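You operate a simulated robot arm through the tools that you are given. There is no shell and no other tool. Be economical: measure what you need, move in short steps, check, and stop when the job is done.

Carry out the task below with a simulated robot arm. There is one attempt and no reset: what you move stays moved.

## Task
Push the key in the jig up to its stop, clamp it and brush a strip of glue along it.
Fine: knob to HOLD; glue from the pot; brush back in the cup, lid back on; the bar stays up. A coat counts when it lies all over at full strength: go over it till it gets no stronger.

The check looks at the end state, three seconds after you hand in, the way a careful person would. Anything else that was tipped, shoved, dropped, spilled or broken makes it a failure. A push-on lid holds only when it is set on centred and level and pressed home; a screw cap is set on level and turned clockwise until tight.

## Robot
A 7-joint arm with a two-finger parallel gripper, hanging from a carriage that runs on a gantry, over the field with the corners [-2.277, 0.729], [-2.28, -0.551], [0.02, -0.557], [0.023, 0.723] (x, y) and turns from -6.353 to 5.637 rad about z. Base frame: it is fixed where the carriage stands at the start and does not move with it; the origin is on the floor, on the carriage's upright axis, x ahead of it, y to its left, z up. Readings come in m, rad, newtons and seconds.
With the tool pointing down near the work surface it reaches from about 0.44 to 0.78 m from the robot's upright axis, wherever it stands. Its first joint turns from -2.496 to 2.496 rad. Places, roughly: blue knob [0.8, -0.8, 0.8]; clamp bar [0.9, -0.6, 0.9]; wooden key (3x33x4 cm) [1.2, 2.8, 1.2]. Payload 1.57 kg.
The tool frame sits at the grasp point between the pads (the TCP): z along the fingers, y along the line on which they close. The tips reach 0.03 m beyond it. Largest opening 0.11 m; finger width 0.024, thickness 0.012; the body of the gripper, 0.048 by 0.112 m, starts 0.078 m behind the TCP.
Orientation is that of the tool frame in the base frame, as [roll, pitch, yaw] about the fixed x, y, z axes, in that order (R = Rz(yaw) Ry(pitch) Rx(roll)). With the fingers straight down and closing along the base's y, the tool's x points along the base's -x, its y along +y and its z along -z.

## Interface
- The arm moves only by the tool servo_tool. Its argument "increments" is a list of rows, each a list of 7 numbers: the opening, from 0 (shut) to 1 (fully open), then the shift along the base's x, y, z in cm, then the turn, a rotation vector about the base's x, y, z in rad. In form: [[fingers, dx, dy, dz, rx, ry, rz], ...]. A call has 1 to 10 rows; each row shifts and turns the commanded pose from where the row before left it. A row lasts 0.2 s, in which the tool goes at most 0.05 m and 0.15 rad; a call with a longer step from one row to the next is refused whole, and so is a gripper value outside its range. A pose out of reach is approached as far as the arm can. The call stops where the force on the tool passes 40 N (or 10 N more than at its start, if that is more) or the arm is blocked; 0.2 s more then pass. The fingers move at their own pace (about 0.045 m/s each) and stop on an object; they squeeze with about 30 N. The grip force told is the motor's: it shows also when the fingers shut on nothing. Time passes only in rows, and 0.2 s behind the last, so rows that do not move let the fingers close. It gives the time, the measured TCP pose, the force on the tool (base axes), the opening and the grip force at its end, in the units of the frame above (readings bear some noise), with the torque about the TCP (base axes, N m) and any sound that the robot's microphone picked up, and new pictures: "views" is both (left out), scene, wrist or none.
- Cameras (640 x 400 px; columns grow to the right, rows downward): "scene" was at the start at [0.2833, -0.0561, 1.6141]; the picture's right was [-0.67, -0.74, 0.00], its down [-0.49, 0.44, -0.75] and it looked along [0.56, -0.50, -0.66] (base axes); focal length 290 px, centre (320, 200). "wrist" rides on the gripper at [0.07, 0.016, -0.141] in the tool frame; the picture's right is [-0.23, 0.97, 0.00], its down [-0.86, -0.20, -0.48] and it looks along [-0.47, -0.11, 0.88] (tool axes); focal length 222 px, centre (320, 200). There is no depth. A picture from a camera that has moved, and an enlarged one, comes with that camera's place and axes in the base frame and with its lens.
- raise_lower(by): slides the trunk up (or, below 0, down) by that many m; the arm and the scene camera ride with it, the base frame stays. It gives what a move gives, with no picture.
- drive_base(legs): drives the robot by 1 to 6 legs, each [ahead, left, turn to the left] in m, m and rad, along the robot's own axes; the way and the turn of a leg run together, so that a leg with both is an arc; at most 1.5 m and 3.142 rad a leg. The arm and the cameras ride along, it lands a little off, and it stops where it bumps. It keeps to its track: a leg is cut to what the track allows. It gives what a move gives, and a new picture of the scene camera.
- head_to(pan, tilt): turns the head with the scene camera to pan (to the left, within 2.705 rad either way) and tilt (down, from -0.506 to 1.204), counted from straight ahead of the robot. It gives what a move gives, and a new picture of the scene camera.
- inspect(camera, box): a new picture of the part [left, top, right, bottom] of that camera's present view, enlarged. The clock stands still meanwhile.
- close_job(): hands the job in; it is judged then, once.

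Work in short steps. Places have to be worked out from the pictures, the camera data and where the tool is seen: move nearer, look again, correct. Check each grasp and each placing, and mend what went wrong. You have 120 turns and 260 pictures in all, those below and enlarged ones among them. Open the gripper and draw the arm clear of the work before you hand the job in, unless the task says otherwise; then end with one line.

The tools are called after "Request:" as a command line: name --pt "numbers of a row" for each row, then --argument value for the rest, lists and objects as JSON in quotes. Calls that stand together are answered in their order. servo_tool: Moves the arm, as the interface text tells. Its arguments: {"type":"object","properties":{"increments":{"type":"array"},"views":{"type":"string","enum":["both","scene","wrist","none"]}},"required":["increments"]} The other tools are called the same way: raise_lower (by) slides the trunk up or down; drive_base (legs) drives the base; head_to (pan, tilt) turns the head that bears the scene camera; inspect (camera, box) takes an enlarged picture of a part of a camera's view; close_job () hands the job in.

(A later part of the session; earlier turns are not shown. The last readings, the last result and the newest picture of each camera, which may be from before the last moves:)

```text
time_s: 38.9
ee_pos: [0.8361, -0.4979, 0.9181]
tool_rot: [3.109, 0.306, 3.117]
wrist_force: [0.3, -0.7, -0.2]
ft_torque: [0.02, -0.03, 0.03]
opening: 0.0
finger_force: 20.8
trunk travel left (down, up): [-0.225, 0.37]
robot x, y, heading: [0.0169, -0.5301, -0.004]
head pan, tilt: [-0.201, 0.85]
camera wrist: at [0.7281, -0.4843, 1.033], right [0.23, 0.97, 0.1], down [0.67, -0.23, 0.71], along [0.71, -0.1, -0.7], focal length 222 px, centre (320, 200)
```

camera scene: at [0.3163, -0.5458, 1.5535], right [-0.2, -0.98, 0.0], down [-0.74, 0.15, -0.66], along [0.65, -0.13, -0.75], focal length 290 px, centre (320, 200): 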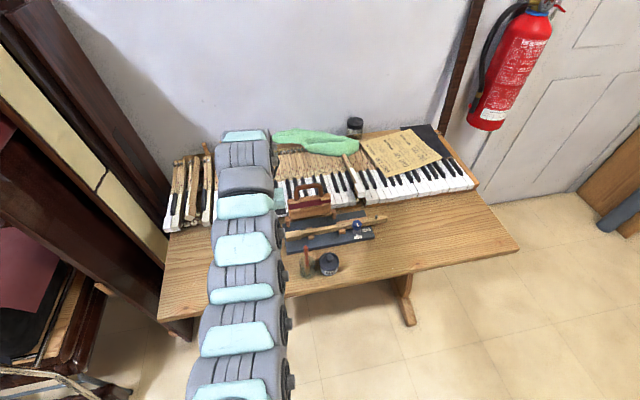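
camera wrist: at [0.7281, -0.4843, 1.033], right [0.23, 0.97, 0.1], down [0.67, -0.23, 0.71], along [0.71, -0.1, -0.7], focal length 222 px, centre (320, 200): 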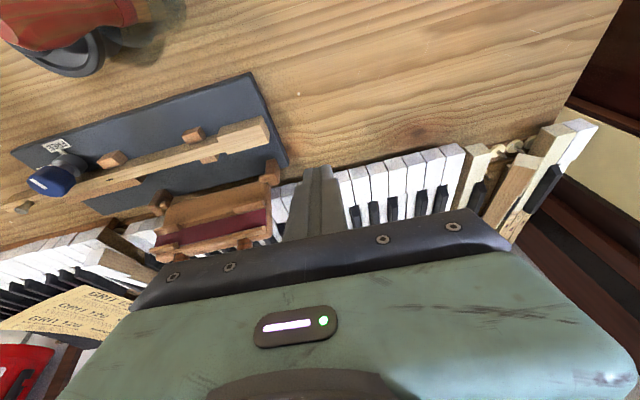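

Tilt works well. I now use the trunk to go down 9 cm so the arm stays well-conditioned; the finger column is clear of the board end (y −0.529).

Request:
servo_tool --pt "0 -0.6 0 0 0 0 0" --pt "0 0 0 0 0 0 0" --views "none"

Request:
raise_lower --by -0.09

Request:
servo_tool --pt "0 0 -0.5 0 0 0 0" --views "both"

Request:
inspect --camera "wrist" --box '[120, 60, 440, 260]'

```text
time_s: 39.5
ee_pos: [0.8312, -0.4978, 0.9183]
tool_rot: [3.109, 0.305, 3.113]
wrist_force: [-0.7, -0.3, -0.2]
ft_torque: [-0.02, 0.0, 0.01]
opening: 0.0
finger_force: 21.7
trunk travel left (down, up): [-0.225, 0.37]
robot x, y, heading: [0.0197, -0.5326, -0.001]
head pan, tilt: [-0.201, 0.85]
```

```text
time_s: 40.7
ee_pos: [0.8314, -0.498, 0.8295]
tool_rot: [3.109, 0.306, 3.114]
wrist_force: [-0.8, 0.1, -0.1]
ft_torque: [-0.01, 0.02, 0.03]
opening: 0.0002
finger_force: 21.6
trunk travel left (down, up): [-0.135, 0.46]
robot x, y, heading: [0.0176, -0.5292, -0.005]
head pan, tilt: [-0.201, 0.85]
```

```text
time_s: 41.1
ee_pos: [0.8309, -0.5034, 0.8291]
tool_rot: [3.109, 0.305, 3.115]
wrist_force: [0.4, 0.3, 0.3]
ft_torque: [0.0, -0.02, -0.03]
opening: 0.0001
finger_force: 21.6
trunk travel left (down, up): [-0.135, 0.46]
robot x, y, heading: [0.0188, -0.5272, -0.001]
head pan, tilt: [-0.201, 0.85]
camera scene: at [0.3162, -0.5455, 1.4635], right [-0.2, -0.98, 0.0], down [-0.74, 0.15, -0.66], along [0.65, -0.13, -0.75], focal length 290 px, centre (320, 200)
camera wrist: at [0.7226, -0.4889, 0.9433], right [0.23, 0.97, 0.1], down [0.67, -0.23, 0.71], along [0.71, -0.1, -0.7], focal length 222 px, centre (320, 200)
```

scene: 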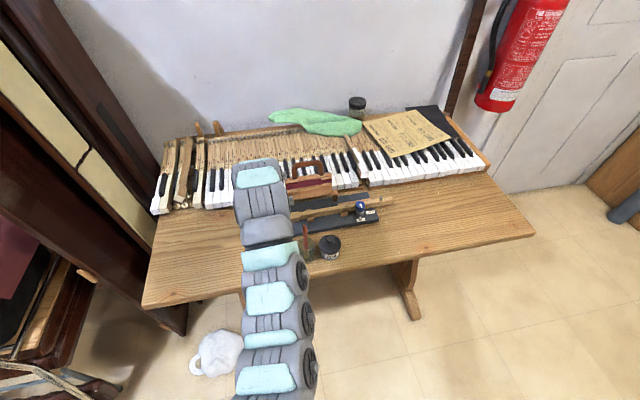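
wrist: 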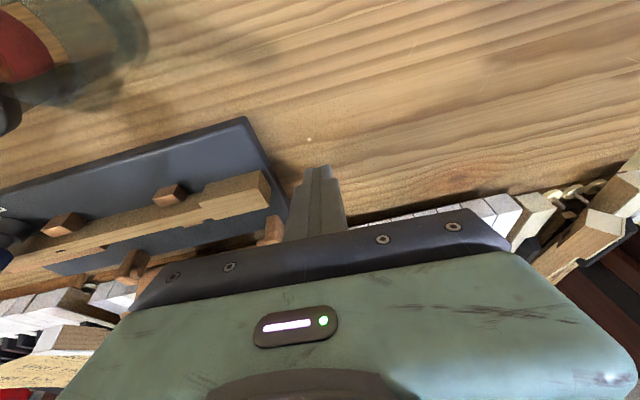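

```text
2.00 times, centred on (280, 160) of wrist
camera zoom: at [0.7226, -0.4889, 0.9433], right [0.23, 0.97, 0.1], down [0.67, -0.23, 0.71], along [0.71, -0.1, -0.7], focal length 444 px, centre (400, 280)
```

zoom: 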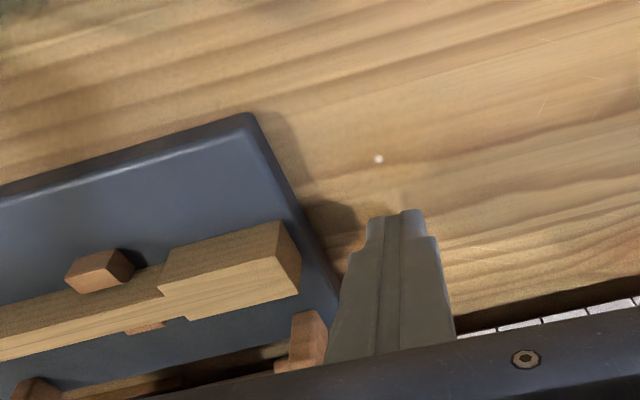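

Fingers are lined up with the head end. I push toward −y in small steps, watching the force.

Request:
servo_tool --pt "0 0 -1 0 0 0 0" --pt "0 0 -1 0 0 0 0" --pt "0 0 -0.5 0 0 0 0" --pt "0 0 -0.5 0 0 0 0" --pt "0 0 -0.4 0 0 0 0" --pt "0 0 0 0 0 0 0" --views "wrist"

Request:
inspect --camera "wrist" --box '[120, 60, 440, 260]'

```text
time_s: 42.5
ee_pos: [0.831, -0.5313, 0.8301]
tool_rot: [3.104, 0.305, 3.117]
wrist_force: [-6.1, 13.3, 5.5]
ft_torque: [0.37, 0.17, -0.08]
opening: 0.0
finger_force: 21.3
trunk travel left (down, up): [-0.135, 0.46]
robot x, y, heading: [0.019, -0.5318, 0.001]
head pan, tilt: [-0.201, 0.85]
camera wrist: at [0.7225, -0.5183, 0.9434], right [0.23, 0.97, 0.1], down [0.67, -0.23, 0.71], along [0.71, -0.09, -0.7], focal length 222 px, centre (320, 200)
```

wrist: 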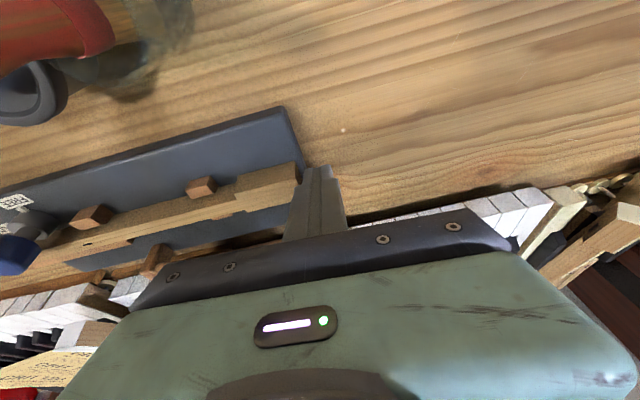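

```text
2.00 times, centred on (280, 160) of wrist
camera zoom: at [0.7225, -0.5183, 0.9434], right [0.23, 0.97, 0.1], down [0.67, -0.23, 0.71], along [0.71, -0.09, -0.7], focal length 444 px, centre (400, 280)
```

zoom: 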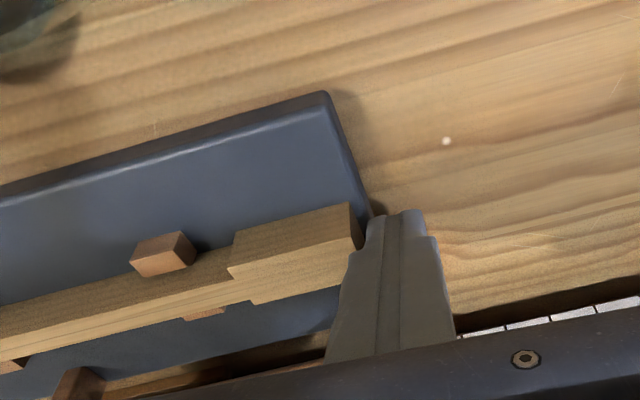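

Contact is made. I keep pushing in small steps until the force rises.

Request:
servo_tool --pt "0 0 -0.4 0 0 0 0" --pt "0 0 -0.4 0 0 0 0" --pt "0 0 -0.3 0 0 0 0" --pt "0 0 0 0 0 0 0" --views "none"

Request:
inspect --camera "wrist" --box '[120, 60, 440, 260]'

Request:
inspect --camera "scene" --box '[270, 160, 400, 260]'

```text
time_s: 43.5
ee_pos: [0.8305, -0.5453, 0.8281]
tool_rot: [3.108, 0.303, 3.113]
wrist_force: [1.6, 16.5, -5.5]
ft_torque: [0.38, 0.15, 0.01]
opening: 0.0003
finger_force: 21.5
trunk travel left (down, up): [-0.135, 0.46]
robot x, y, heading: [0.0198, -0.5263, -0.006]
head pan, tilt: [-0.201, 0.85]
```

```text
2.00 times, centred on (280, 160) of wrist
camera zoom: at [0.7228, -0.5314, 0.9432], right [0.23, 0.97, 0.1], down [0.67, -0.24, 0.71], along [0.71, -0.1, -0.7], focal length 444 px, centre (400, 280)
```

zoom: 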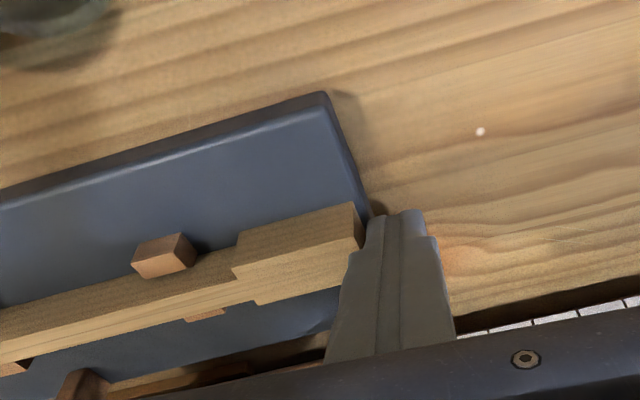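

```text
4.00 times, centred on (335, 210) of scene
camera zoom: at [0.3161, -0.5435, 1.4633], right [-0.2, -0.98, 0.0], down [-0.74, 0.15, -0.66], along [0.65, -0.13, -0.75], focal length 1158 px, centre (260, 160)
```

zoom: 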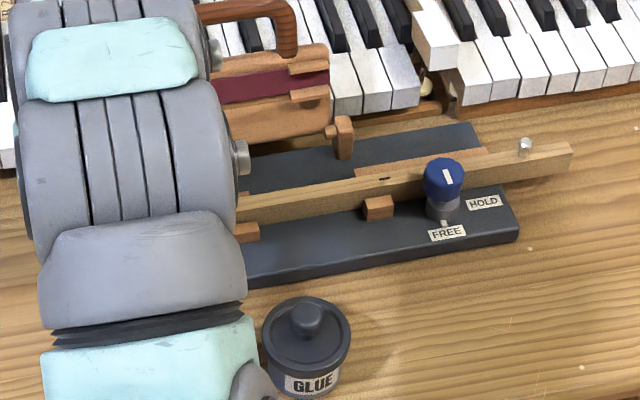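

The board edge stays put in the moving view: the whole jig slid ~1.3 cm, so my tip corner was catching the board end (board top ≈0.79). I back off, raise the tip to bear only on the key's upper part, and recheck.

Request:
servo_tool --pt "0 0 1 0 0 0 0" --pt "0 0 0 0.9 0 0 0" --pt "0 0 0 0 0 0 0" --views "none"

Request:
inspect --camera "wrist" --box '[190, 90, 350, 190]'

```text
time_s: 44.3
ee_pos: [0.8306, -0.5394, 0.8375]
tool_rot: [3.11, 0.306, 3.113]
wrist_force: [0.2, -0.2, -0.3]
ft_torque: [-0.03, -0.01, 0.02]
opening: 0.0
finger_force: 21.4
trunk travel left (down, up): [-0.135, 0.46]
robot x, y, heading: [0.019, -0.5302, -0.008]
head pan, tilt: [-0.201, 0.85]
```

```text
4.00 times, centred on (270, 140) of wrist
camera zoom: at [0.7227, -0.5251, 0.9523], right [0.24, 0.97, 0.1], down [0.67, -0.23, 0.71], along [0.71, -0.1, -0.7], focal length 888 px, centre (520, 440)
```

zoom: 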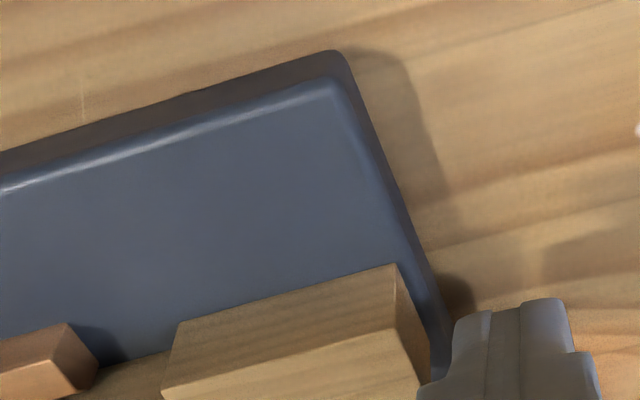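

Now the tip is above the board. I push again gently and compare the block–shoulder gap with the board position.

Request:
servo_tool --pt "0 -0.6 -0.3 0 0 0 0" --pt "0 0 -0.3 0 0 0 0" --pt "0 0 -0.3 0 0 0 0" --pt "0 0 -0.2 0 0 0 0" --pt "0 0 0 0 0 0 0" --views "none"

Request:
inspect --camera "wrist" --box '[190, 90, 350, 190]'

```text
time_s: 45.5
ee_pos: [0.8253, -0.5497, 0.8376]
tool_rot: [3.109, 0.305, 3.113]
wrist_force: [0.7, 0.1, 0.8]
ft_torque: [-0.03, 0.02, 0.01]
opening: 0.0
finger_force: 21.1
trunk travel left (down, up): [-0.135, 0.46]
robot x, y, heading: [0.0166, -0.5316, -0.001]
head pan, tilt: [-0.201, 0.85]
```

```text
4.00 times, centred on (270, 140) of wrist
camera zoom: at [0.7168, -0.535, 0.9518], right [0.23, 0.97, 0.1], down [0.67, -0.23, 0.71], along [0.71, -0.1, -0.7], focal length 888 px, centre (520, 440)
```

zoom: 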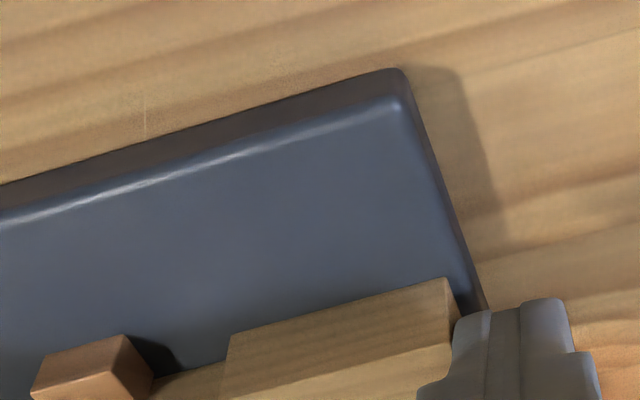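

No contact force yet; tip is just at the head. I continue.

Request:
servo_tool --pt "0 0 -0.3 0 0 0 0" --pt "0 0 -0.3 0 0 0 0" --pt "0 0 -0.3 0 0 0 0" --pt "0 0 0 0 0 0 0" --views "none"

Request:
inspect --camera "wrist" --box '[190, 90, 350, 190]'

```text
time_s: 46.5
ee_pos: [0.8246, -0.558, 0.8378]
tool_rot: [3.109, 0.304, 3.115]
wrist_force: [0.6, -0.2, 0.0]
ft_torque: [0.01, -0.03, -0.01]
opening: 0.0001
finger_force: 21.4
trunk travel left (down, up): [-0.135, 0.46]
robot x, y, heading: [0.0195, -0.5314, -0.004]
head pan, tilt: [-0.201, 0.85]
```

```text
4.00 times, centred on (270, 140) of wrist
camera zoom: at [0.7168, -0.5445, 0.952], right [0.23, 0.97, 0.1], down [0.67, -0.23, 0.71], along [0.71, -0.1, -0.7], focal length 888 px, centre (520, 440)
```

zoom: 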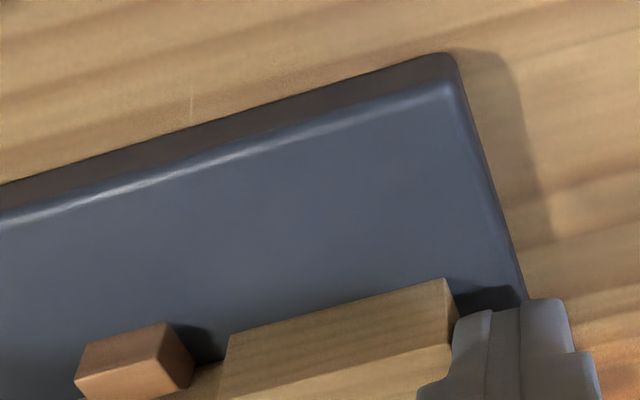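

Now the key slides while the board stays. About 0.7 cm of gap is left; continue gently.

Request:
servo_tool --pt "0 0 -0.3 0 0 0 0" --pt "0 0 -0.2 0 0 0 0" --pt "0 0 0 0 0 0 0" --views "none"

Request:
inspect --camera "wrist" --box '[190, 90, 350, 190]'

```text
time_s: 47.3
ee_pos: [0.8254, -0.563, 0.8374]
tool_rot: [3.109, 0.306, 3.113]
wrist_force: [1.0, 1.1, 0.9]
ft_torque: [0.02, -0.01, 0.0]
opening: 0.0001
finger_force: 21.5
trunk travel left (down, up): [-0.135, 0.46]
robot x, y, heading: [0.0178, -0.527, -0.005]
head pan, tilt: [-0.201, 0.85]
```

```text
4.00 times, centred on (270, 140) of wrist
camera zoom: at [0.7171, -0.5496, 0.9523], right [0.23, 0.97, 0.1], down [0.67, -0.23, 0.71], along [0.71, -0.1, -0.7], focal length 888 px, centre (520, 440)
```

zoom: 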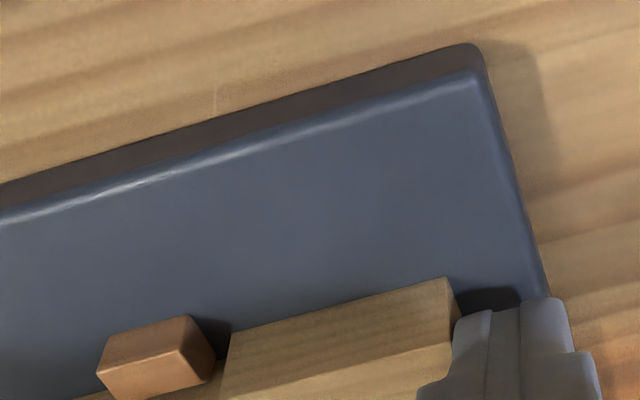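

About 3 mm left; two more small steps until force shows.

Request:
servo_tool --pt "0 0 -0.2 0 0 0 0" --pt "0 0 -0.15 0 0 0 0" --pt "0 0 0 0 0 0 0" --views "none"

Request:
inspect --camera "wrist" --box '[190, 90, 350, 190]'

```text
time_s: 48.1
ee_pos: [0.8242, -0.5675, 0.8383]
tool_rot: [3.109, 0.306, 3.113]
wrist_force: [0.2, 1.0, 0.2]
ft_torque: [-0.01, 0.02, 0.01]
opening: 0.0001
finger_force: 21.6
trunk travel left (down, up): [-0.135, 0.46]
robot x, y, heading: [0.0218, -0.5306, -0.006]
head pan, tilt: [-0.201, 0.85]
```

```text
4.00 times, centred on (270, 140) of wrist
camera zoom: at [0.7163, -0.5528, 0.9524], right [0.23, 0.97, 0.1], down [0.67, -0.23, 0.71], along [0.71, -0.1, -0.7], focal length 888 px, centre (520, 440)
```

zoom: 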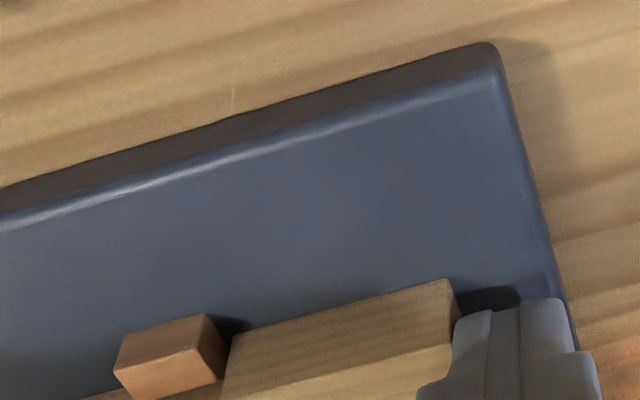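

Nearly closed. Another two tiny steps.

Request:
servo_tool --pt "0 0 -0.12 0 0 0 0" --pt "0 0 -0.12 0 0 0 0" --pt "0 0 0 0 0 0 0" --views "none"

Request:
inspect --camera "wrist" --box '[190, 90, 350, 190]'

```text
time_s: 48.9
ee_pos: [0.824, -0.5697, 0.8374]
tool_rot: [3.108, 0.304, 3.114]
wrist_force: [-0.6, 0.7, 0.8]
ft_torque: [0.0, 0.03, 0.05]
opening: 0.0002
finger_force: 21.1
trunk travel left (down, up): [-0.135, 0.46]
robot x, y, heading: [0.0217, -0.5276, -0.009]
head pan, tilt: [-0.201, 0.85]
```

```text
4.00 times, centred on (270, 140) of wrist
camera zoom: at [0.7164, -0.5552, 0.9523], right [0.23, 0.97, 0.1], down [0.67, -0.23, 0.71], along [0.71, -0.1, -0.7], focal length 888 px, centre (520, 440)
```

zoom: 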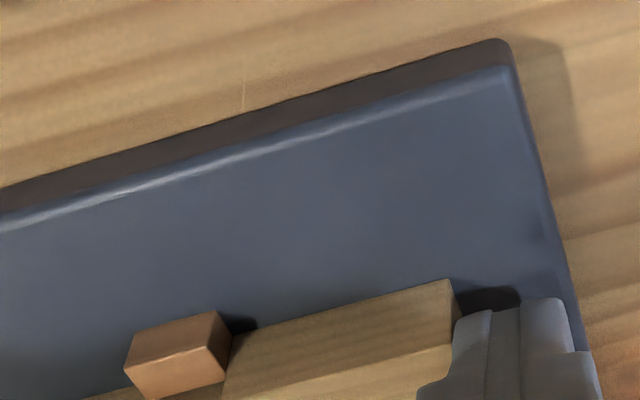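

Still no reaction force, so the stop isn't reached yet. More 1 mm steps.

Request:
servo_tool --pt "0 0 -0.1 0 0 0 0" --pt "0 0 -0.1 0 0 0 0" --pt "0 0 0 0 0 0 0" --views "none"

Request:
inspect --camera "wrist" --box '[190, 90, 350, 190]'

```text
time_s: 49.7
ee_pos: [0.8238, -0.5696, 0.8367]
tool_rot: [3.108, 0.306, 3.115]
wrist_force: [0.3, 2.9, 1.0]
ft_torque: [0.08, 0.02, 0.04]
opening: 0.0
finger_force: 21.4
trunk travel left (down, up): [-0.135, 0.46]
robot x, y, heading: [0.0173, -0.5319, -0.002]
head pan, tilt: [-0.201, 0.85]
```

```text
4.00 times, centred on (270, 140) of wrist
camera zoom: at [0.7164, -0.5557, 0.9523], right [0.23, 0.97, 0.1], down [0.67, -0.23, 0.71], along [0.71, -0.1, -0.7], focal length 888 px, centre (520, 440)
```

zoom: 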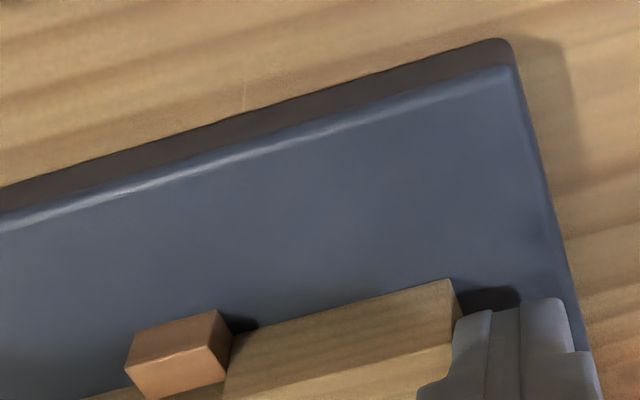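

The tool stopped moving and the force climbs: the stop is reached. One more tiny press, then back off and lift.

Request:
servo_tool --pt "0 0 -0.1 0 0 0 0" --pt "0 0 0 0 0 0 0" --views "none"

Request:
servo_tool --pt "0 0 1.5 0 0 0 0" --pt "0 0 2 2 0 0 0" --pt "0 0 0 4 0 0 0" --pt "0 -2 0 4 0 0 0" --pt "0 -2 0 4 0 0 0" --views "both"

Request:
inspect --camera "wrist" --box '[0, 0, 320, 200]'

```text
time_s: 50.3
ee_pos: [0.8244, -0.5687, 0.8378]
tool_rot: [3.107, 0.306, 3.115]
wrist_force: [0.3, 6.6, -0.3]
ft_torque: [0.15, -0.02, 0.11]
opening: 0.0001
finger_force: 21.2
trunk travel left (down, up): [-0.135, 0.46]
robot x, y, heading: [0.018, -0.5294, -0.003]
head pan, tilt: [-0.201, 0.85]
```

```text
time_s: 51.5
ee_pos: [0.7905, -0.5366, 0.9681]
tool_rot: [3.107, 0.301, 3.115]
wrist_force: [0.3, -0.1, 0.1]
ft_torque: [0.06, 0.03, -0.03]
opening: 0.0
finger_force: 21.8
out of reach, approached as far as the arm can: row 5
trunk travel left (down, up): [-0.135, 0.46]
robot x, y, heading: [0.0165, -0.5295, -0.005]
head pan, tilt: [-0.201, 0.85]
camera scene: at [0.3162, -0.5457, 1.4634], right [-0.2, -0.98, 0.0], down [-0.74, 0.15, -0.66], along [0.65, -0.13, -0.75], focal length 290 px, centre (320, 200)
camera wrist: at [0.6827, -0.5225, 1.0821], right [0.23, 0.97, 0.1], down [0.67, -0.23, 0.71], along [0.71, -0.1, -0.7], focal length 222 px, centre (320, 200)
```

scene: 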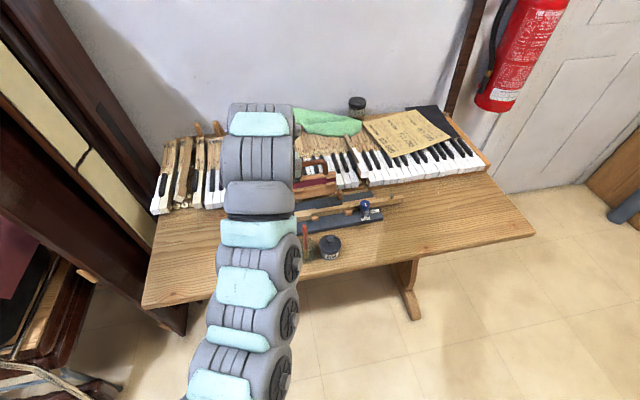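
wrist: 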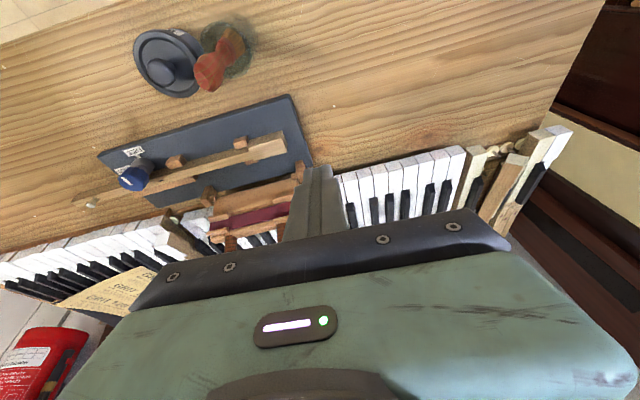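

```text
2.00 times, centred on (160, 100) of wrist
camera zoom: at [0.6827, -0.5225, 1.0821], right [0.23, 0.97, 0.1], down [0.67, -0.23, 0.71], along [0.71, -0.1, -0.7], focal length 444 px, centre (640, 400)
```

zoom: 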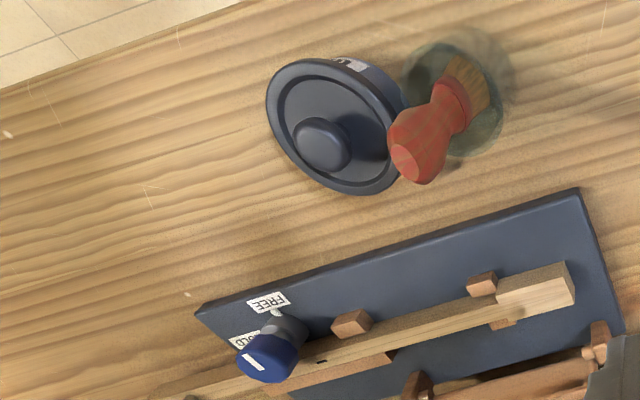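

The key's shoulder sits against the stop. The jig itself moved ~1.5 cm toward −y; I'll restore it after clamping. Now I raise and straighten the tool, lower the trunk and shift the base to its −y limit for the knob.

Request:
servo_tool --pt "0.5 0 -2 4 0 0.1 0" --pt "0.5 0 -2 4 0 0.1 0" --pt "0.5 0 -2 3 0 0.1 0" --pt "0.5 0 -3 2 0 0 0" --pt "0.5 0 -4 0 0 0 0" --pt "0.5 0 -4 0 0 0 0" --views "none"

Request:
drive_base --legs '[[0.005, -0.025, 0]]'

```text
time_s: 52.9
ee_pos: [0.7791, -0.6825, 1.0346]
tool_rot: [3.116, 0.004, 3.114]
wrist_force: [0.2, 0.8, 0.3]
ft_torque: [-0.02, -0.02, -0.01]
opening: 0.0547
finger_force: 0.1
out of reach, approached as far as the arm can: row 3, 4, 5, 6
trunk travel left (down, up): [-0.135, 0.46]
robot x, y, heading: [0.0209, -0.5248, -0.002]
head pan, tilt: [-0.201, 0.85]
```

```text
time_s: 53.7
ee_pos: [0.7801, -0.7095, 1.0339]
tool_rot: [3.119, 0.006, 3.116]
wrist_force: [-0.5, -0.5, -0.2]
ft_torque: [0.03, -0.03, -0.01]
opening: 0.055
finger_force: 0.0
trunk travel left (down, up): [-0.135, 0.46]
robot x, y, heading: [0.0208, -0.5525, 0.0]
head pan, tilt: [-0.201, 0.85]
camera scene: at [0.3171, -0.5699, 1.4634], right [-0.2, -0.98, 0.0], down [-0.74, 0.15, -0.66], along [0.65, -0.13, -0.75], focal length 290 px, centre (320, 200)
```

scene: 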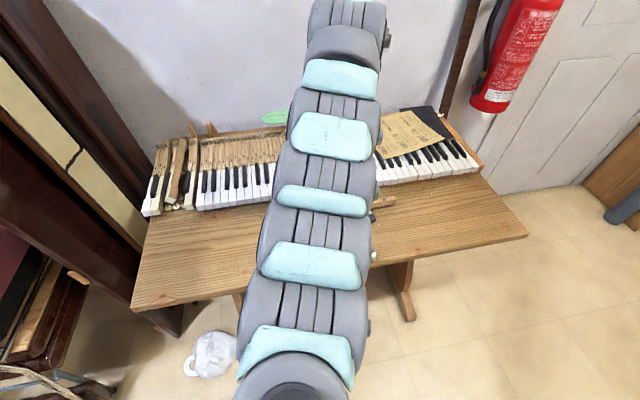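

Now I move over the knob at safe height and look at it.

Request:
servo_tool --pt "0.5 0 -2 -4 0 0 0" --pt "0.5 1 -2 -3 0 0 0" --pt "0.5 1 -2 -2 0 0 0" --pt "0.5 0 -1 0 0 0 0" --views "wrist"

```text
time_s: 54.7
ee_pos: [0.79, -0.7567, 0.9585]
tool_rot: [3.117, 0.006, 3.116]
wrist_force: [-0.6, 0.2, 0.3]
ft_torque: [-0.02, 0.01, -0.04]
opening: 0.055
finger_force: 0.1
out of reach, approached as far as the arm can: row 3, 4
trunk travel left (down, up): [-0.135, 0.46]
robot x, y, heading: [0.017, -0.555, -0.004]
head pan, tilt: [-0.201, 0.85]
camera wrist: at [0.7222, -0.7422, 1.0998], right [0.25, 0.97, 0.03], down [0.85, -0.23, 0.48], along [0.47, -0.1, -0.88], focal length 222 px, centre (320, 200)
```

wrist: 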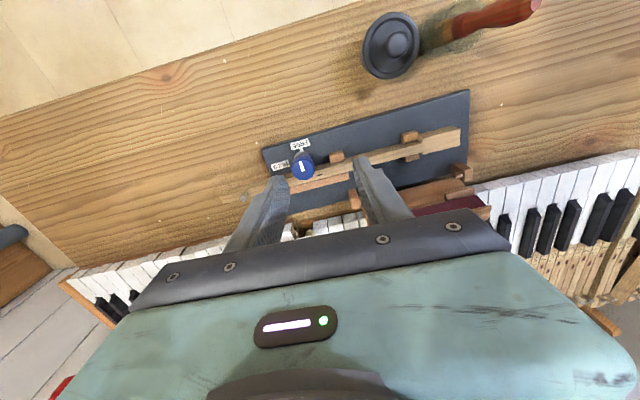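

A vertical tool stops at r≈0.80, so for the knob (r≈0.83) I'll lean the hand. I yaw −1.07 rad, then tilt about the closing axis so that the turn by +90° keeps the hand on the robot's side.

Request:
servo_tool --pt "0.5 -1 0 0 0 0 -0.14" --pt "0.5 -1 1 0 0 0 -0.14" --pt "0.5 0 0 0 0 0 -0.14" --pt "0.5 0 0 0 0 0 -0.14" --pt "0.5 0 0 0 0 0 -0.14" --pt "0.5 0 0 0 0 0 -0.14" --pt "0.5 0 0 0 0 0 -0.14" --pt "0.5 0 0 0 -0.1 -0.056 -0.07" --pt "0.5 0 0 0 -0.1 -0.056 0" --pt "0.5 0 0 0 -0.1 -0.056 0" --views "both"

Request:
inspect --camera "wrist" --box '[160, 0, 480, 200]'

```text
time_s: 56.9
ee_pos: [0.7705, -0.7444, 0.9575]
tool_rot: [3.116, 0.352, 2.064]
wrist_force: [0.5, 0.0, -0.3]
ft_torque: [0.02, -0.01, -0.02]
opening: 0.0549
finger_force: 0.0
trunk travel left (down, up): [-0.135, 0.46]
robot x, y, heading: [0.018, -0.5571, -0.001]
head pan, tilt: [-0.201, 0.85]
camera scene: at [0.3168, -0.5699, 1.4634], right [-0.2, -0.98, 0.0], down [-0.74, 0.15, -0.66], along [0.65, -0.13, -0.75], focal length 290 px, centre (320, 200)
camera wrist: at [0.729, -0.6388, 1.0667], right [0.95, 0.28, 0.1], down [0.12, -0.66, 0.74], along [0.28, -0.69, -0.67], focal length 222 px, centre (320, 200)
```

scene: 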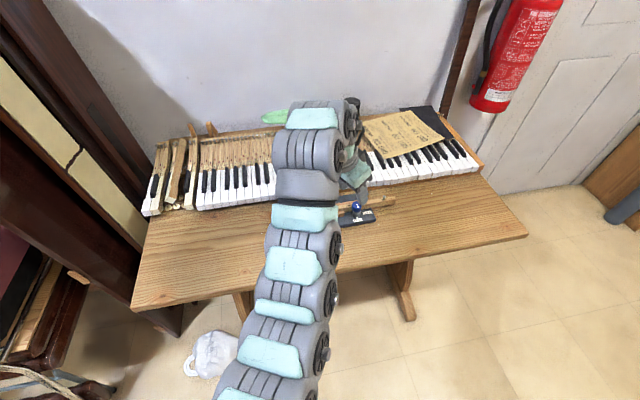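
wrist: 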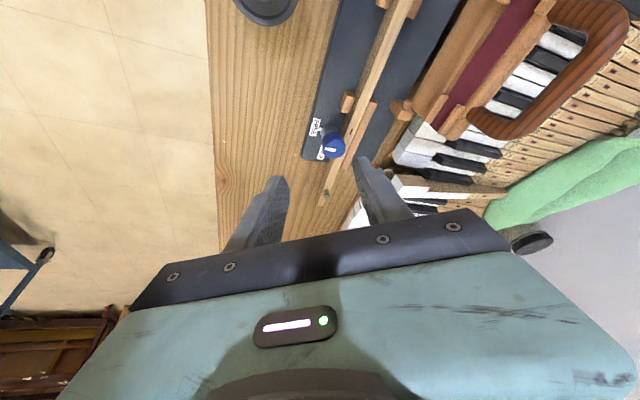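

```text
2.00 times, centred on (320, 100) of wrist
camera zoom: at [0.729, -0.6388, 1.0667], right [0.95, 0.28, 0.1], down [0.12, -0.66, 0.74], along [0.28, -0.69, -0.67], focal length 444 px, centre (320, 400)
```

zoom: 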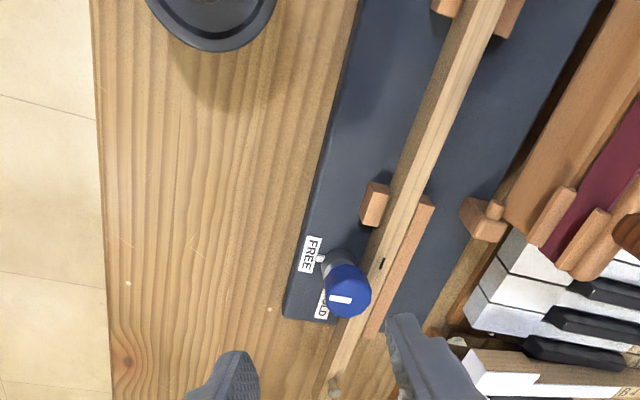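

Knob top from this view: (0.814,−0.781,0.832), consistent. I move above it and check alignment before descending.

Request:
servo_tool --pt "0.5 2 -1.5 -2 0 0 0" --pt "0.5 1.9 -1.4 -2 0 0 0" --pt "0.5 0 0 -2.5 0 0 0" --pt "0.5 0 0 0 0 0 0" --views "wrist"

Request:
inspect --camera "wrist" --box '[220, 80, 460, 230]'

Request:
inspect --camera "scene" --box '[320, 160, 410, 230]'

```text
time_s: 57.9
ee_pos: [0.8098, -0.7735, 0.8925]
tool_rot: [3.115, 0.349, 2.065]
wrist_force: [-1.0, 0.9, 0.1]
ft_torque: [-0.02, 0.01, -0.01]
opening: 0.055
finger_force: 0.0
trunk travel left (down, up): [-0.135, 0.46]
robot x, y, heading: [0.0177, -0.5535, -0.002]
head pan, tilt: [-0.201, 0.85]
camera wrist: at [0.767, -0.6681, 1.0014], right [0.95, 0.28, 0.1], down [0.12, -0.67, 0.74], along [0.27, -0.69, -0.67], focal length 222 px, centre (320, 200)
```

wrist: 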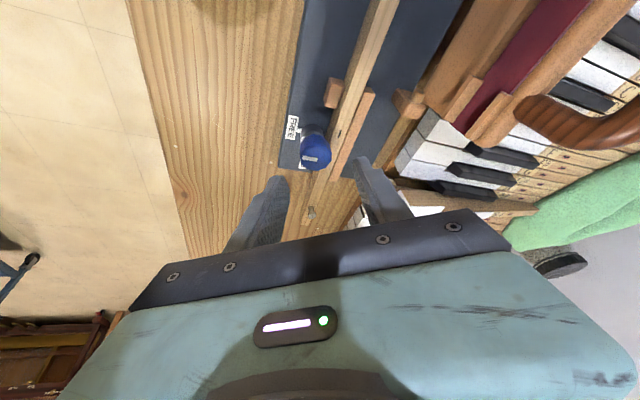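

```text
2.67 times, centred on (340, 155) of wrist
camera zoom: at [0.767, -0.6681, 1.0014], right [0.95, 0.28, 0.1], down [0.12, -0.67, 0.74], along [0.27, -0.69, -0.67], focal length 592 px, centre (267, 320)
```

zoom: 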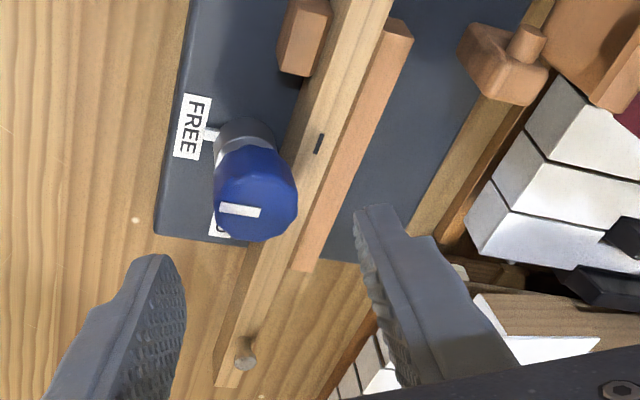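

```text
5.71 times, centred on (365, 195) of scene
camera zoom: at [0.3171, -0.5697, 1.4635], right [-0.2, -0.98, 0.0], down [-0.74, 0.15, -0.66], along [0.65, -0.13, -0.75], focal length 1654 px, centre (63, 229)
```

zoom: 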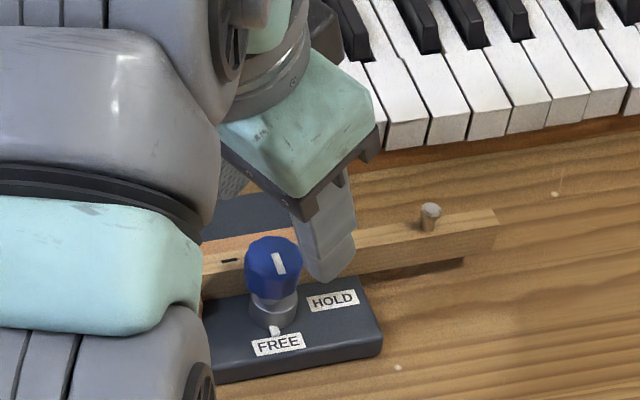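

Two-ray fixes give the knob top near (0.811,−0.773,0.847) and the key top ≈0.83, so there's ~1.5 cm of knob above the key. I descend to TCP z≈0.868 and check the finger gaps before closing.

Request:
servo_tool --pt "0.5 -0.2 0.4 -1.2 0 0 0" --pt "0.4 0 0 -1.2 0 0 0" --pt "0.4 0 0 0 0 0 0" --views "none"

Request:
inspect --camera "wrist" --box '[220, 80, 460, 230]'

Request:
inspect --camera "scene" --box '[335, 165, 395, 215]'

```text
time_s: 58.7
ee_pos: [0.807, -0.7692, 0.8692]
tool_rot: [3.115, 0.348, 2.065]
wrist_force: [0.2, 0.4, -1.0]
ft_torque: [0.0, 0.02, -0.03]
opening: 0.0439
finger_force: 0.1
trunk travel left (down, up): [-0.135, 0.46]
robot x, y, heading: [0.0165, -0.5536, -0.0]
head pan, tilt: [-0.201, 0.85]
```

```text
2.67 times, centred on (340, 155) of wrist
camera zoom: at [0.7645, -0.6636, 0.9782], right [0.95, 0.28, 0.1], down [0.12, -0.67, 0.74], along [0.28, -0.69, -0.67], focal length 592 px, centre (267, 320)
```

zoom: 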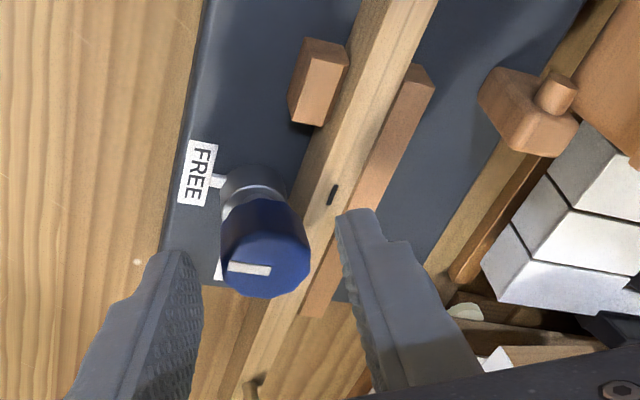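

```text
8.00 times, centred on (365, 190) of scene
camera zoom: at [0.3171, -0.5697, 1.4635], right [-0.2, -0.98, 0.0], down [-0.74, 0.15, -0.66], along [0.65, -0.13, -0.75], focal length 2316 px, centre (-40, 280)
```

zoom: 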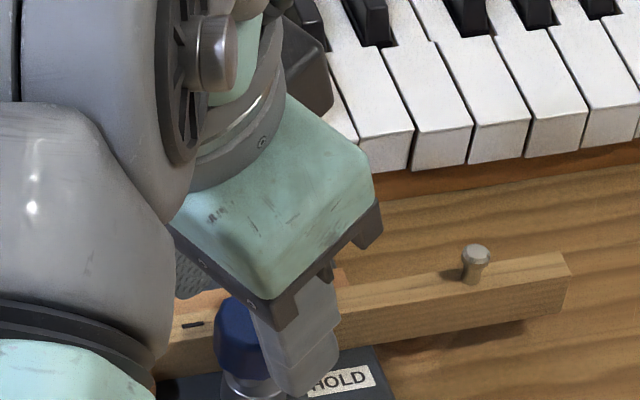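

The knob is centred laterally between the tips. I lower 3 mm more and close gradually.

Request:
servo_tool --pt "0.3 0 0 -0.3 0 0 0" --pt "0.27 0 0 0 0 0 0" --pt "0.27 0 0 0 0 0 0" --views "none"

Request:
inspect --camera "wrist" --box '[260, 120, 380, 200]'

```text
time_s: 59.5
ee_pos: [0.8068, -0.7691, 0.8648]
tool_rot: [3.114, 0.349, 2.065]
wrist_force: [-0.5, -0.8, 0.9]
ft_torque: [-0.03, 0.01, -0.01]
opening: 0.0301
finger_force: 0.2
trunk travel left (down, up): [-0.135, 0.46]
robot x, y, heading: [0.0209, -0.555, -0.0]
head pan, tilt: [-0.201, 0.85]
```

```text
5.00 times, centred on (320, 160) of wrist
camera zoom: at [0.7651, -0.664, 0.975], right [0.95, 0.28, 0.1], down [0.12, -0.67, 0.74], along [0.28, -0.69, -0.67], focal length 1111 px, centre (320, 400)
```

zoom: 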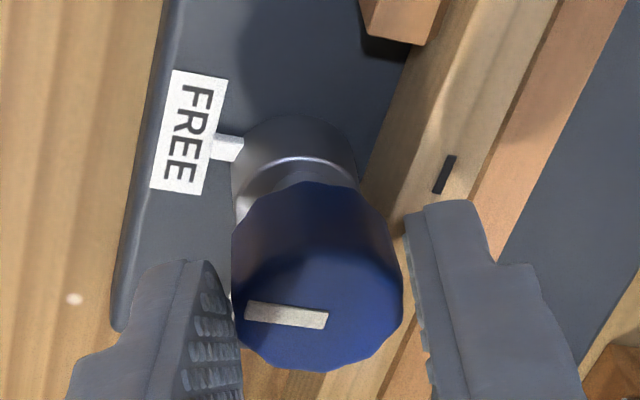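

Nicely centred with ~1–2 mm gaps. I close on it.

Request:
servo_tool --pt "0.2 0 0 0 0 0 0" --pt "0.15 0 0 0 0 0 0" --pt "0.15 0 0 0 0 0 0" --views "none"

```text
time_s: 60.3
ee_pos: [0.806, -0.7705, 0.8657]
tool_rot: [3.116, 0.349, 2.064]
wrist_force: [-4.6, -1.4, 2.2]
ft_torque: [0.01, 0.15, -0.04]
opening: 0.0281
finger_force: 29.8
trunk travel left (down, up): [-0.135, 0.46]
robot x, y, heading: [0.0197, -0.5523, -0.003]
head pan, tilt: [-0.201, 0.85]
```

Gripped (2.8 cm). I turn it counter-clockwise about the knob axis in small steps, first 0.78 rad.

Request:
servo_tool --pt "0.15 -0.093 -0.058 0 0 0 0.13" --pt "0.15 -0.084 -0.07 0 0 0 0.13" --pt "0.15 -0.075 -0.08 0 0 0 0.13" --pt "0.15 -0.063 -0.089 0 0 0 0.13" --pt "0.15 -0.052 -0.096 0 0 0 0.13" --pt "0.15 -0.038 -0.102 0 0 0 0.13" --views "none"

Request:
inspect --camera "wrist" --box '[220, 80, 420, 205]'

```text
time_s: 61.7
ee_pos: [0.8021, -0.7779, 0.864]
tool_rot: [3.116, 0.349, 2.846]
wrist_force: [-20.4, -3.2, 19.8]
ft_torque: [-0.17, 0.32, -0.09]
opening: 0.0282
finger_force: 29.8
trunk travel left (down, up): [-0.135, 0.46]
robot x, y, heading: [0.0183, -0.5541, 0.0]
head pan, tilt: [-0.201, 0.85]
```

```text
3.20 times, centred on (320, 142) of wrist
camera zoom: at [0.6977, -0.7326, 0.9741], right [0.48, 0.87, 0.1], down [0.55, -0.39, 0.74], along [0.68, -0.3, -0.67], focal length 711 px, centre (320, 384)
```

zoom: 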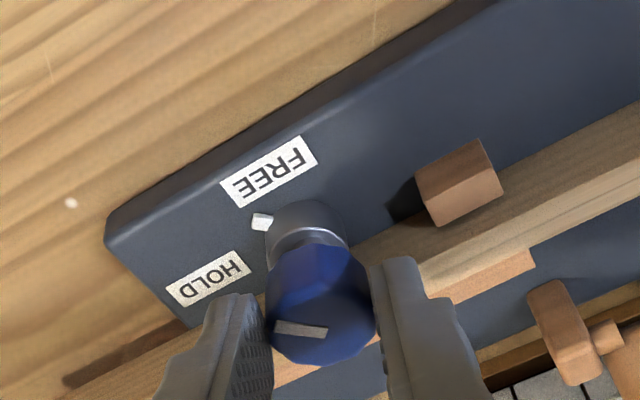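

The pointer tab is moving toward HOLD, but 20 N side and lift forces have built up. I relieve them slightly (−x, +z) before turning on.

Request:
servo_tool --pt "0.15 -0.1 0 0.15 0 0 0" --pt "0.15 -0.1 0 0.1 0 0 0" --views "none"

```text
time_s: 62.3
ee_pos: [0.8002, -0.7767, 0.8648]
tool_rot: [3.117, 0.344, 2.847]
wrist_force: [-1.4, -7.1, 0.6]
ft_torque: [-0.02, 0.0, -0.07]
opening: 0.0279
finger_force: 30.0
trunk travel left (down, up): [-0.135, 0.46]
robot x, y, heading: [0.0213, -0.5494, -0.001]
head pan, tilt: [-0.201, 0.85]
```

Forces are relieved. Continue the turn by 0.5 rad along the circle.

Request:
servo_tool --pt "0.15 -0.045 -0.15 0.02 0 0 0.13" --pt "0.15 -0.03 -0.12 0.02 0 0 0.13" --pt "0.15 -0.02 -0.11 0.02 0 0 0.13" --pt "0.15 0 -0.11 0.02 0 0 0.13" --views "none"

Request:
inspect --camera "wrist" --box '[220, 80, 420, 205]'

```text
time_s: 63.3
ee_pos: [0.7982, -0.7795, 0.8674]
tool_rot: [3.116, 0.347, -2.914]
wrist_force: [-1.7, -5.1, 0.2]
ft_torque: [0.14, 0.16, -0.04]
opening: 0.0282
finger_force: 30.0
trunk travel left (down, up): [-0.135, 0.46]
robot x, y, heading: [0.0189, -0.5544, -0.003]
head pan, tilt: [-0.201, 0.85]
```

```text
3.20 times, centred on (320, 142) of wrist
camera zoom: at [0.6861, -0.7939, 0.9772], right [-0.02, 0.99, 0.1], down [0.67, -0.06, 0.74], along [0.74, 0.08, -0.67], focal length 711 px, centre (320, 384)
```

zoom: 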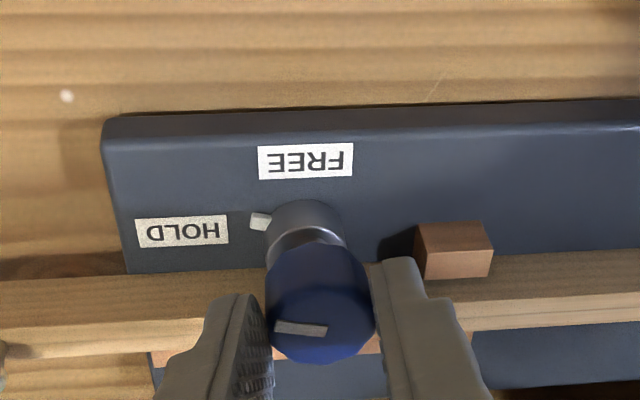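

Tab is about 14° short of the HOLD mark. Turn 0.26 rad more.

Request:
servo_tool --pt "0.15 0 -0.15 0 0 0 0.13" --pt "0.15 0.02 -0.12 0 0 0 0.13" --pt "0.15 0 0 0 0 0 0" --views "none"

Request:
inspect --camera "wrist" --box '[220, 80, 420, 205]'

```text
time_s: 64.1
ee_pos: [0.7986, -0.7824, 0.8672]
tool_rot: [3.114, 0.347, -2.656]
wrist_force: [0.0, -3.0, -0.6]
ft_torque: [0.03, 0.03, -0.33]
opening: 0.028
finger_force: 30.1
trunk travel left (down, up): [-0.135, 0.46]
robot x, y, heading: [0.0232, -0.555, -0.003]
head pan, tilt: [-0.201, 0.85]
```

```text
3.20 times, centred on (320, 142) of wrist
camera zoom: at [0.6936, -0.8249, 0.9772], right [-0.27, 0.96, 0.1], down [0.67, 0.11, 0.74], along [0.69, 0.27, -0.67], focal length 711 px, centre (320, 384)
```

zoom: 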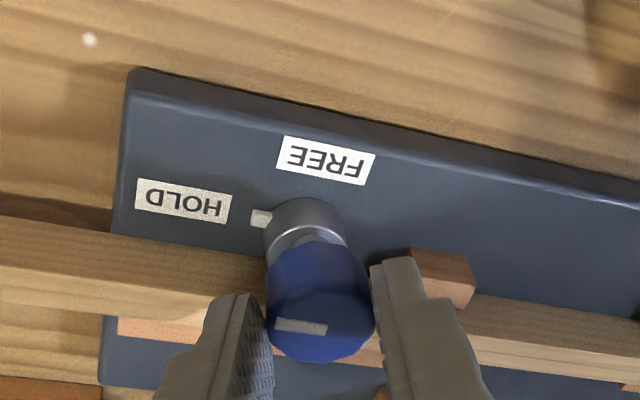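

The tab lines up with HOLD and the torque shows the end stop. While I hold the knob (key clamped), I use it to slide the jig back +y by what I shoved it, in small steps.

Request:
servo_tool --pt "0.15 0 0.2 0 0 0 0" --pt "0.15 0 0.2 0 0 0 0" --pt "0.15 0 0.2 0 0 0 0" --pt "0.15 0 0.2 0 0 0 0" --views "none"

Request:
inspect --camera "wrist" --box '[220, 80, 420, 205]'

```text
time_s: 65.1
ee_pos: [0.7995, -0.7754, 0.8665]
tool_rot: [3.116, 0.347, -2.657]
wrist_force: [-1.5, -7.0, 0.0]
ft_torque: [0.1, 0.03, -0.2]
opening: 0.0278
finger_force: 29.3
trunk travel left (down, up): [-0.135, 0.46]
robot x, y, heading: [0.018, -0.5536, -0.005]
head pan, tilt: [-0.201, 0.85]
```

```text
3.20 times, centred on (320, 142) of wrist
camera zoom: at [0.6935, -0.8174, 0.9771], right [-0.27, 0.96, 0.1], down [0.67, 0.11, 0.74], along [0.69, 0.27, -0.67], focal length 711 px, centre (320, 384)
```

zoom: 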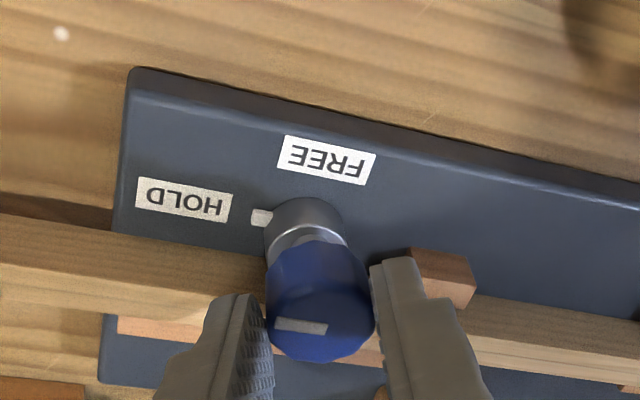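

By a bench mark reference (white speck vs board corner), the jig is now back within ~2 mm of its start place. I release the knob and lift off.

Request:
servo_tool --pt "0.3 0 0 0 0 0 0" --pt "0.4 0 0 0 0 0 0" --pt "0.4 0 0 2 0 0 0" --pt "0.4 0 0 4 0 0 0" --pt "0.4 -1 0 4 0 0 0" --views "wrist"

Request:
inspect --camera "wrist" --box '[180, 40, 500, 240]'

```text
time_s: 66.3
ee_pos: [0.7908, -0.7743, 0.9686]
tool_rot: [3.116, 0.352, -2.659]
wrist_force: [0.1, 0.3, 0.6]
ft_torque: [0.01, 0.04, 0.02]
opening: 0.0439
finger_force: 0.1
trunk travel left (down, up): [-0.135, 0.46]
robot x, y, heading: [0.0176, -0.5511, -0.002]
head pan, tilt: [-0.201, 0.85]
camera wrist: at [0.6851, -0.8169, 1.0779], right [-0.27, 0.96, 0.1], down [0.67, 0.11, 0.74], along [0.69, 0.27, -0.67], focal length 222 px, centre (320, 200)
```

wrist: 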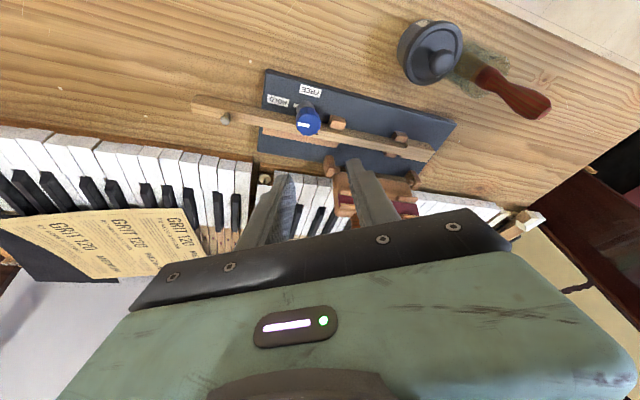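

```text
2.00 times, centred on (340, 140) of wrist
camera zoom: at [0.6851, -0.8169, 1.0779], right [-0.27, 0.96, 0.1], down [0.67, 0.11, 0.74], along [0.69, 0.27, -0.67], focal length 444 px, centre (280, 320)
```

zoom: 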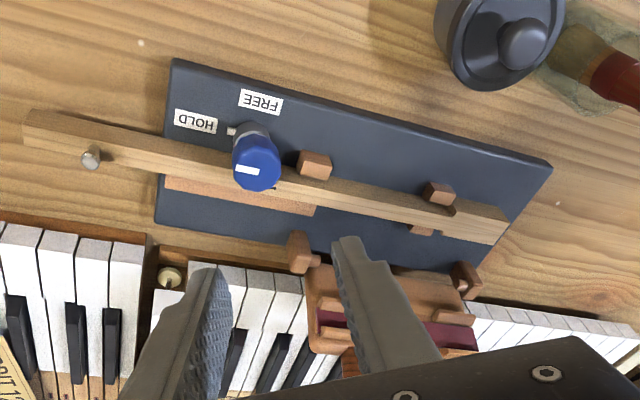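

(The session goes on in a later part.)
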